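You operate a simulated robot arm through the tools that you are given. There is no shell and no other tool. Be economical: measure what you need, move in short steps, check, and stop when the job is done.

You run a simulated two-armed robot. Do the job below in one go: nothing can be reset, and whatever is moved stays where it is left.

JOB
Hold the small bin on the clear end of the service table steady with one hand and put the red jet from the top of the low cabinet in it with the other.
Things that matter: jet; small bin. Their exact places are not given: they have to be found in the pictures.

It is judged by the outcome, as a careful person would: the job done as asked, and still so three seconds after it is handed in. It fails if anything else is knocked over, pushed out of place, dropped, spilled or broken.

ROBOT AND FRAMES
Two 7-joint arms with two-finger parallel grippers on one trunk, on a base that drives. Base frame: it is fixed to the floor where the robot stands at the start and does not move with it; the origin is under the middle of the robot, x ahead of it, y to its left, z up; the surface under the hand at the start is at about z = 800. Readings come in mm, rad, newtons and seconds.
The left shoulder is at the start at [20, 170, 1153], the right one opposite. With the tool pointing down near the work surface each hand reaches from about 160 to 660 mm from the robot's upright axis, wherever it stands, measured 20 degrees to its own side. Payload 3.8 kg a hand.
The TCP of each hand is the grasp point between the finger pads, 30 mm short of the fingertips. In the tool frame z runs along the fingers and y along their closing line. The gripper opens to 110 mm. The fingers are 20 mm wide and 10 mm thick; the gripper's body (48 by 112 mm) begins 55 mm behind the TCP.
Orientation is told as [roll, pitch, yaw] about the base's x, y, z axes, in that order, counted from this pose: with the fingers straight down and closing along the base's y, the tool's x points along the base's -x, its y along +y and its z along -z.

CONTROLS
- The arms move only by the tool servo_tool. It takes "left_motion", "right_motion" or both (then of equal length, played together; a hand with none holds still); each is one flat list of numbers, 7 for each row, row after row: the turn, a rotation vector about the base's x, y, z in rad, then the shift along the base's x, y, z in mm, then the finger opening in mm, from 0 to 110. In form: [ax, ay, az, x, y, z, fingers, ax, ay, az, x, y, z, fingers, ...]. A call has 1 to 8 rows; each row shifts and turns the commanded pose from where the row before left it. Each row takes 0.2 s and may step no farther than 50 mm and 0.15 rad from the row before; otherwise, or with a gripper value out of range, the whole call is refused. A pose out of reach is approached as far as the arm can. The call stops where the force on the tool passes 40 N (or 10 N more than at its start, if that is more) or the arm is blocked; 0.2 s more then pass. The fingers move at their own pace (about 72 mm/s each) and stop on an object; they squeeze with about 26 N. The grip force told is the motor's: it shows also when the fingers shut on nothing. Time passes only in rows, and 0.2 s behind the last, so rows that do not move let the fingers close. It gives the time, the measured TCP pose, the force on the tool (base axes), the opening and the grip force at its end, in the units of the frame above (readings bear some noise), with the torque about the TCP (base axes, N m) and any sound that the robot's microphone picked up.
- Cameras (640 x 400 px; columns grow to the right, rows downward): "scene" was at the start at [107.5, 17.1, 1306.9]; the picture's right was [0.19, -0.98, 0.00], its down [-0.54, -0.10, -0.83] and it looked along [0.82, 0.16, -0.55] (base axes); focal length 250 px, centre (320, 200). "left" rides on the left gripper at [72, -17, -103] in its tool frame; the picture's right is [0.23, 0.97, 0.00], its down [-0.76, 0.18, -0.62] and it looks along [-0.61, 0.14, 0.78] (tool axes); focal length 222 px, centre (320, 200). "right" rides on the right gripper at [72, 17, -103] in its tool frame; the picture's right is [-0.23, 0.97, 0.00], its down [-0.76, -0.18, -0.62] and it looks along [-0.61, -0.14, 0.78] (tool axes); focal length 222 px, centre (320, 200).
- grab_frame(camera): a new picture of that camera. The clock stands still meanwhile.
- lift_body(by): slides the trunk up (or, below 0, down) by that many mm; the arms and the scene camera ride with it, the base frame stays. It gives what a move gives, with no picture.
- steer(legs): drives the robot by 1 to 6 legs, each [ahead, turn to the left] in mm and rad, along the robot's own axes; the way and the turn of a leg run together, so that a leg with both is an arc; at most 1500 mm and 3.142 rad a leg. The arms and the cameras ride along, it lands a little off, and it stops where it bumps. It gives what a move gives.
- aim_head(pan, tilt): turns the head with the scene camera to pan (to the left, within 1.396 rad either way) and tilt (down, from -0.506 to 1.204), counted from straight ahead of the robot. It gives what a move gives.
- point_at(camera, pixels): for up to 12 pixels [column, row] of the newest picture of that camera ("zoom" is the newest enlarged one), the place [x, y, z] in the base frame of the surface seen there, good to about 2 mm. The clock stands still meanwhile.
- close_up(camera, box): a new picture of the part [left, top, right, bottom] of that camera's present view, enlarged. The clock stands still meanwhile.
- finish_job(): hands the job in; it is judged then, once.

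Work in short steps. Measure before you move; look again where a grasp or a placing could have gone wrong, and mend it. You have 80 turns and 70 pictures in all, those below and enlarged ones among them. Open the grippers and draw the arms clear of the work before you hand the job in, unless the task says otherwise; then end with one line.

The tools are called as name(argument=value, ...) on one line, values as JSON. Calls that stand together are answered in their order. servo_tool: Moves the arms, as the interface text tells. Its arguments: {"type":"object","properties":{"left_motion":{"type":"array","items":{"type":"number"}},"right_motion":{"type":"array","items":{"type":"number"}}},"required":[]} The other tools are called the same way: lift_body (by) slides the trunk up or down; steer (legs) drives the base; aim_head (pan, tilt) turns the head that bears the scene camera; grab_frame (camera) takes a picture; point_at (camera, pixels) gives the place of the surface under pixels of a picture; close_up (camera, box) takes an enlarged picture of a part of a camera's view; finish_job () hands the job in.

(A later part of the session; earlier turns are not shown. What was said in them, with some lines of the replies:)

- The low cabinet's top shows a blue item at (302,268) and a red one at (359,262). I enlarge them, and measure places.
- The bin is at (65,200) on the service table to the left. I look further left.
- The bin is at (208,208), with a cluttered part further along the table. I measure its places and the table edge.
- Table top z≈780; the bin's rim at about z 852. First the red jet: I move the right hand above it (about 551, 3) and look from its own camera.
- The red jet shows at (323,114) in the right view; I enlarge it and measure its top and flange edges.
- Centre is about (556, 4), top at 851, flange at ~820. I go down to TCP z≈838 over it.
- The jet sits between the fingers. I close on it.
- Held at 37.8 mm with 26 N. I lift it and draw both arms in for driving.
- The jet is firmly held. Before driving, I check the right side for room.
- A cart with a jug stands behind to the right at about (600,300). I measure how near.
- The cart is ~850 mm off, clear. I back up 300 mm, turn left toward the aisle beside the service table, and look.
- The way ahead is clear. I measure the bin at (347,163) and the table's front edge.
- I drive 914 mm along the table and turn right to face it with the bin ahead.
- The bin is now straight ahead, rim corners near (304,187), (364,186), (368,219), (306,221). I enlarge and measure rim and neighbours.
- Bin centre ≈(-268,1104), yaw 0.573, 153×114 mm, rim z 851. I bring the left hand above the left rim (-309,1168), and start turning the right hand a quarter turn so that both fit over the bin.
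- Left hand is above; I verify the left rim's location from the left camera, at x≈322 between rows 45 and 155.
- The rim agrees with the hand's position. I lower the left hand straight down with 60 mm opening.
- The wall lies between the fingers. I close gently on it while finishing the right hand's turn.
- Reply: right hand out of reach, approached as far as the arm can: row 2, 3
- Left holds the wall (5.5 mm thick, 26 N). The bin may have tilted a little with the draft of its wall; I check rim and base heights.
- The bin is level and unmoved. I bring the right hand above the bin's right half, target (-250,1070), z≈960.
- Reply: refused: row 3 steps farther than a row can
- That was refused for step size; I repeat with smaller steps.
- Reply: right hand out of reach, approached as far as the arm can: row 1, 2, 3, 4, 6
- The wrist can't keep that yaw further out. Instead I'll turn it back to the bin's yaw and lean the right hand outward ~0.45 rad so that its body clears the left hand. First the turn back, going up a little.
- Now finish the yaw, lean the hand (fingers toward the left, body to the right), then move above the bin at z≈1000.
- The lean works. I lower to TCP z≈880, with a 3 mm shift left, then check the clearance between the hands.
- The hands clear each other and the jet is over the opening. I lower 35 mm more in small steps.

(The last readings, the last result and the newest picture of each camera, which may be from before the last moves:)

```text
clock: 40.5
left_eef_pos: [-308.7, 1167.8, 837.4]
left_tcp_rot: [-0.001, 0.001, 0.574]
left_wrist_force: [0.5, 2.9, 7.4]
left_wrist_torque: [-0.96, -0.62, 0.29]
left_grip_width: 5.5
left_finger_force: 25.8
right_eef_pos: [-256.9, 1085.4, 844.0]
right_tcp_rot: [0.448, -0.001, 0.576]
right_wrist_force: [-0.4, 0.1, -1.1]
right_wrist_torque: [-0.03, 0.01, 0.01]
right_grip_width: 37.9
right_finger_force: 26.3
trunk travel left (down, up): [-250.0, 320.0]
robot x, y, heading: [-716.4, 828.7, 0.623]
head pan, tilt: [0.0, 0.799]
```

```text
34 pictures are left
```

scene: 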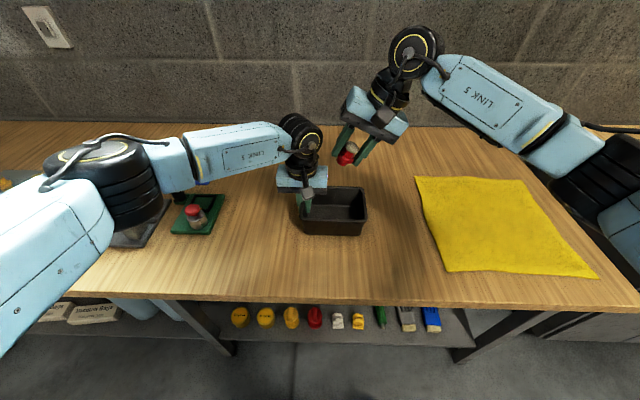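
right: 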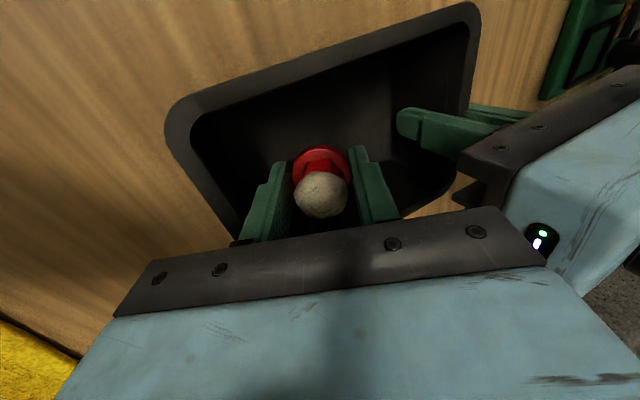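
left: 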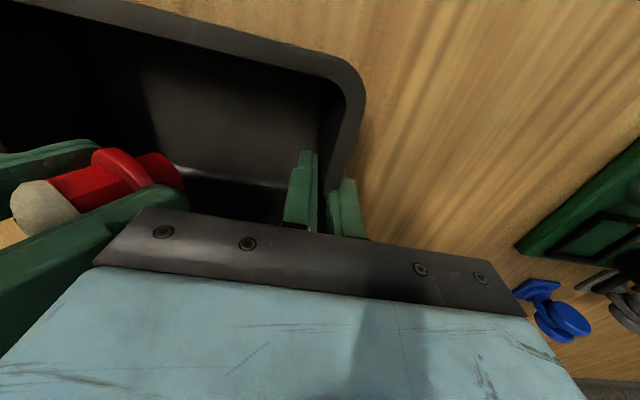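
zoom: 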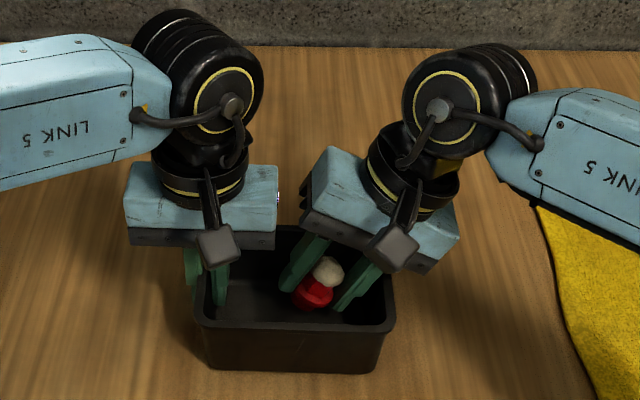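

The jet is well inside the bin, just above its floor. I lower 4 mm and open the right fingers to 50.

servo_tool(right_motion=[0, 0, 0, 0, 0, -4, 0, 0, 0, 0, 0, 0, 0, 44, 0, 0, 0, 0, 0, 0, 50, 0, 0, 0, 0, 0, 0, 50])

grab_frame(camera="right")

```text
clock: 41.5
left_eef_pos: [-310.3, 1168.2, 839.6]
left_tcp_rot: [-0.001, 0.0, 0.575]
left_wrist_force: [3.4, 0.1, 8.0]
left_wrist_torque: [-1.05, -0.5, 0.25]
left_grip_width: 5.2
left_finger_force: 26.5
right_eef_pos: [-257.3, 1087.4, 841.2]
right_tcp_rot: [0.449, -0.002, 0.577]
right_wrist_force: [-2.8, 5.0, 2.6]
right_wrist_torque: [-0.14, -0.11, 0.08]
right_grip_width: 47.0
right_finger_force: 0.0
trunk travel left (down, up): [-250.0, 320.0]
robot x, y, heading: [-715.5, 830.4, 0.625]
head pan, tilt: [0.0, 0.799]
```

```text
33 pictures are left
```

right: 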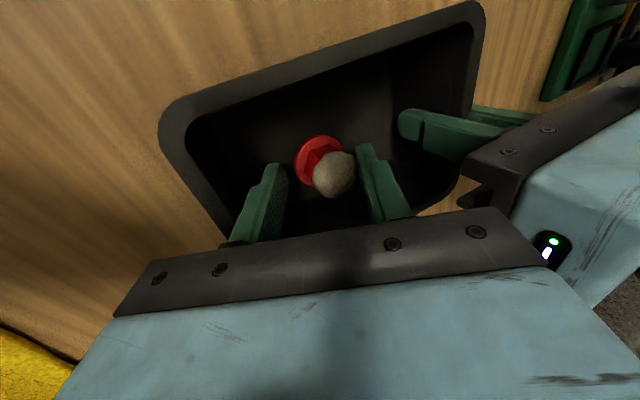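

The jet stands released in the bin; the right outer finger lightly touches the wall (5 N). I ease the opening to 44 and withdraw along the finger axis.

servo_tool(right_motion=[0, 0, 0, 0, 0, 0, 44, 0, 0, 0, 2.4, -3.7, 9, 44, 0, 0, 0, 4.7, -7.3, 18, 44, 0, 0, 0, 9.4, -14.6, 36, 44, 0, 0, 0, 9.4, -14.6, 36, 44, 0, 0, 0, 9.4, -14.6, 36, 44])

close_up(camera="scene", box=[262, 110, 422, 245])

```text
clock: 42.9
left_eef_pos: [-309.1, 1166.6, 838.5]
left_tcp_rot: [0.001, 0.0, 0.574]
left_wrist_force: [1.7, -0.4, 6.4]
left_wrist_torque: [-0.9, -0.71, 0.19]
left_grip_width: 5.5
left_finger_force: 25.5
right_eef_pos: [-222.2, 1030.7, 978.3]
right_tcp_rot: [0.448, 0.001, 0.577]
right_wrist_force: [0.7, -0.2, 1.0]
right_wrist_torque: [-0.01, 0.01, -0.01]
right_grip_width: 43.9
right_finger_force: 0.1
trunk travel left (down, up): [-250.0, 320.0]
robot x, y, heading: [-712.6, 823.3, 0.625]
head pan, tilt: [0.0, 0.799]
```

```text
2.96 times, centred on (342, 178) of scene
```

zoom: 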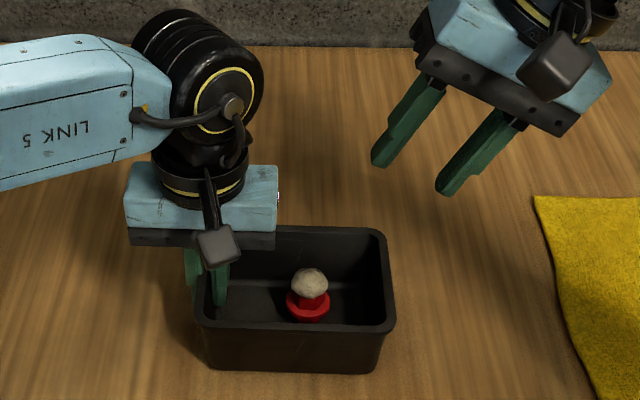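

The jet stands in the bin. Now the left hand opens and rises straight up, while the right goes up and away.

servo_tool(left_motion=[0, 0, 0, 0, 0, 0, 15, 0, 0, 0, 0, 0, 0, 35, 0, 0, 0, 0, 0, 0, 40, 0, 0, 0, 0, 0, 20, 40, 0, 0, 0, 0, 0, 40, 40, 0, 0, 0, 0, 0, 45, 40, 0, 0, 0, 0, 0, 45, 40, 0, 0, 0, -10, 15, 40, 40], right_motion=[0, 0, 0, 0, 0, 20, 44, 0, 0, 0, 0, 0, 20, 44, 0, 0, 0, -20, -25, 20, 44, 0, 0, 0, -20, -25, 20, 44, -0.0945, -0.061, 0, -20, -25, 0, 44, -0.0945, -0.061, 0, -20, -25, 0, 44, -0.0945, -0.061, 0, -20, -15, 0, 44, -0.0945, -0.061, 0, -20, 0, 0, 44])

grab_frame(camera="scene")

```text
clock: 44.7
left_eef_pos: [-318.9, 1183.0, 1026.9]
left_tcp_rot: [-0.003, -0.002, 0.576]
left_wrist_force: [-0.5, 0.2, -0.5]
left_wrist_torque: [0.0, 0.0, 0.02]
left_grip_width: 39.7
left_finger_force: 0.1
right_eef_pos: [-341.6, 915.5, 1055.8]
right_tcp_rot: [-0.004, 0.001, 0.574]
right_wrist_force: [-0.1, 0.6, -0.3]
right_wrist_torque: [-0.01, 0.0, 0.03]
right_grip_width: 44.2
right_finger_force: 0.1
trunk travel left (down, up): [-250.0, 320.0]
robot x, y, heading: [-715.7, 828.8, 0.626]
head pan, tilt: [0.0, 0.799]
```

```text
31 pictures are left
```

scene: 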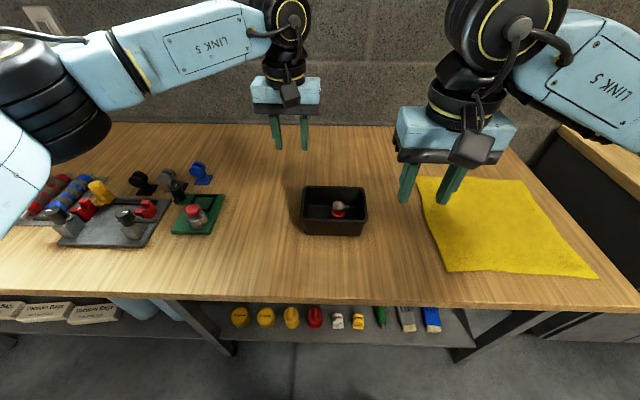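

The bin stands in place with the jet in it, everything else undisturbed. I draw the left hand back and open both grippers, then check.

servo_tool(left_motion=[0, 0, 0, -35, 10, 20, 110, 0, 0, 0, -35, 10, 20, 110, 0, 0, 0, -35, 10, 20, 110, 0, 0, 0, -35, 10, 20, 110, 0, 0, 0, -35, 10, 0, 110], right_motion=[0, 0, 0, 0, 0, 10, 60, 0, 0, 0, 0, 0, 10, 80, 0, 0, 0, 0, 0, 10, 100, 0, 0, 0, 0, 0, 10, 110, 0, 0, 0, 0, 0, 0, 110])

close_up(camera="scene", box=[282, 165, 394, 245])

```text
clock: 45.9
left_eef_pos: [-495.8, 1231.5, 1107.1]
left_tcp_rot: [0.001, 0.0, 0.574]
left_wrist_force: [-0.6, -0.2, 0.9]
left_wrist_torque: [-0.02, -0.01, -0.01]
left_grip_width: 110.1
left_finger_force: 0.0
right_eef_pos: [-341.0, 916.2, 1097.6]
right_tcp_rot: [-0.001, 0.001, 0.576]
right_wrist_force: [0.5, -0.5, -0.4]
right_wrist_torque: [-0.01, 0.0, 0.02]
right_grip_width: 110.3
right_finger_force: 0.0
trunk travel left (down, up): [-250.0, 320.0]
robot x, y, heading: [-715.4, 825.7, 0.62]
head pan, tilt: [0.0, 0.799]
```

```text
5.00 times, centred on (338, 205) of scene
```

zoom: 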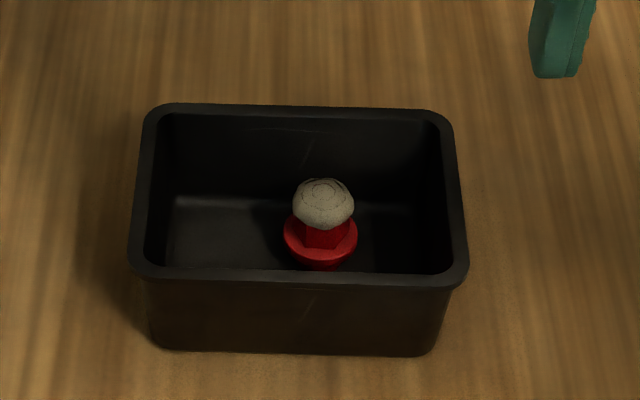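

The jet stands upright in the bin and both hands are open and clear; I hand the job in.

finish_job()

```text
The job is handed in.
```

The red jet is standing upright in the small bin. The left hand held the bin steady while the right hand put the jet in, and nothing else in view was moved.
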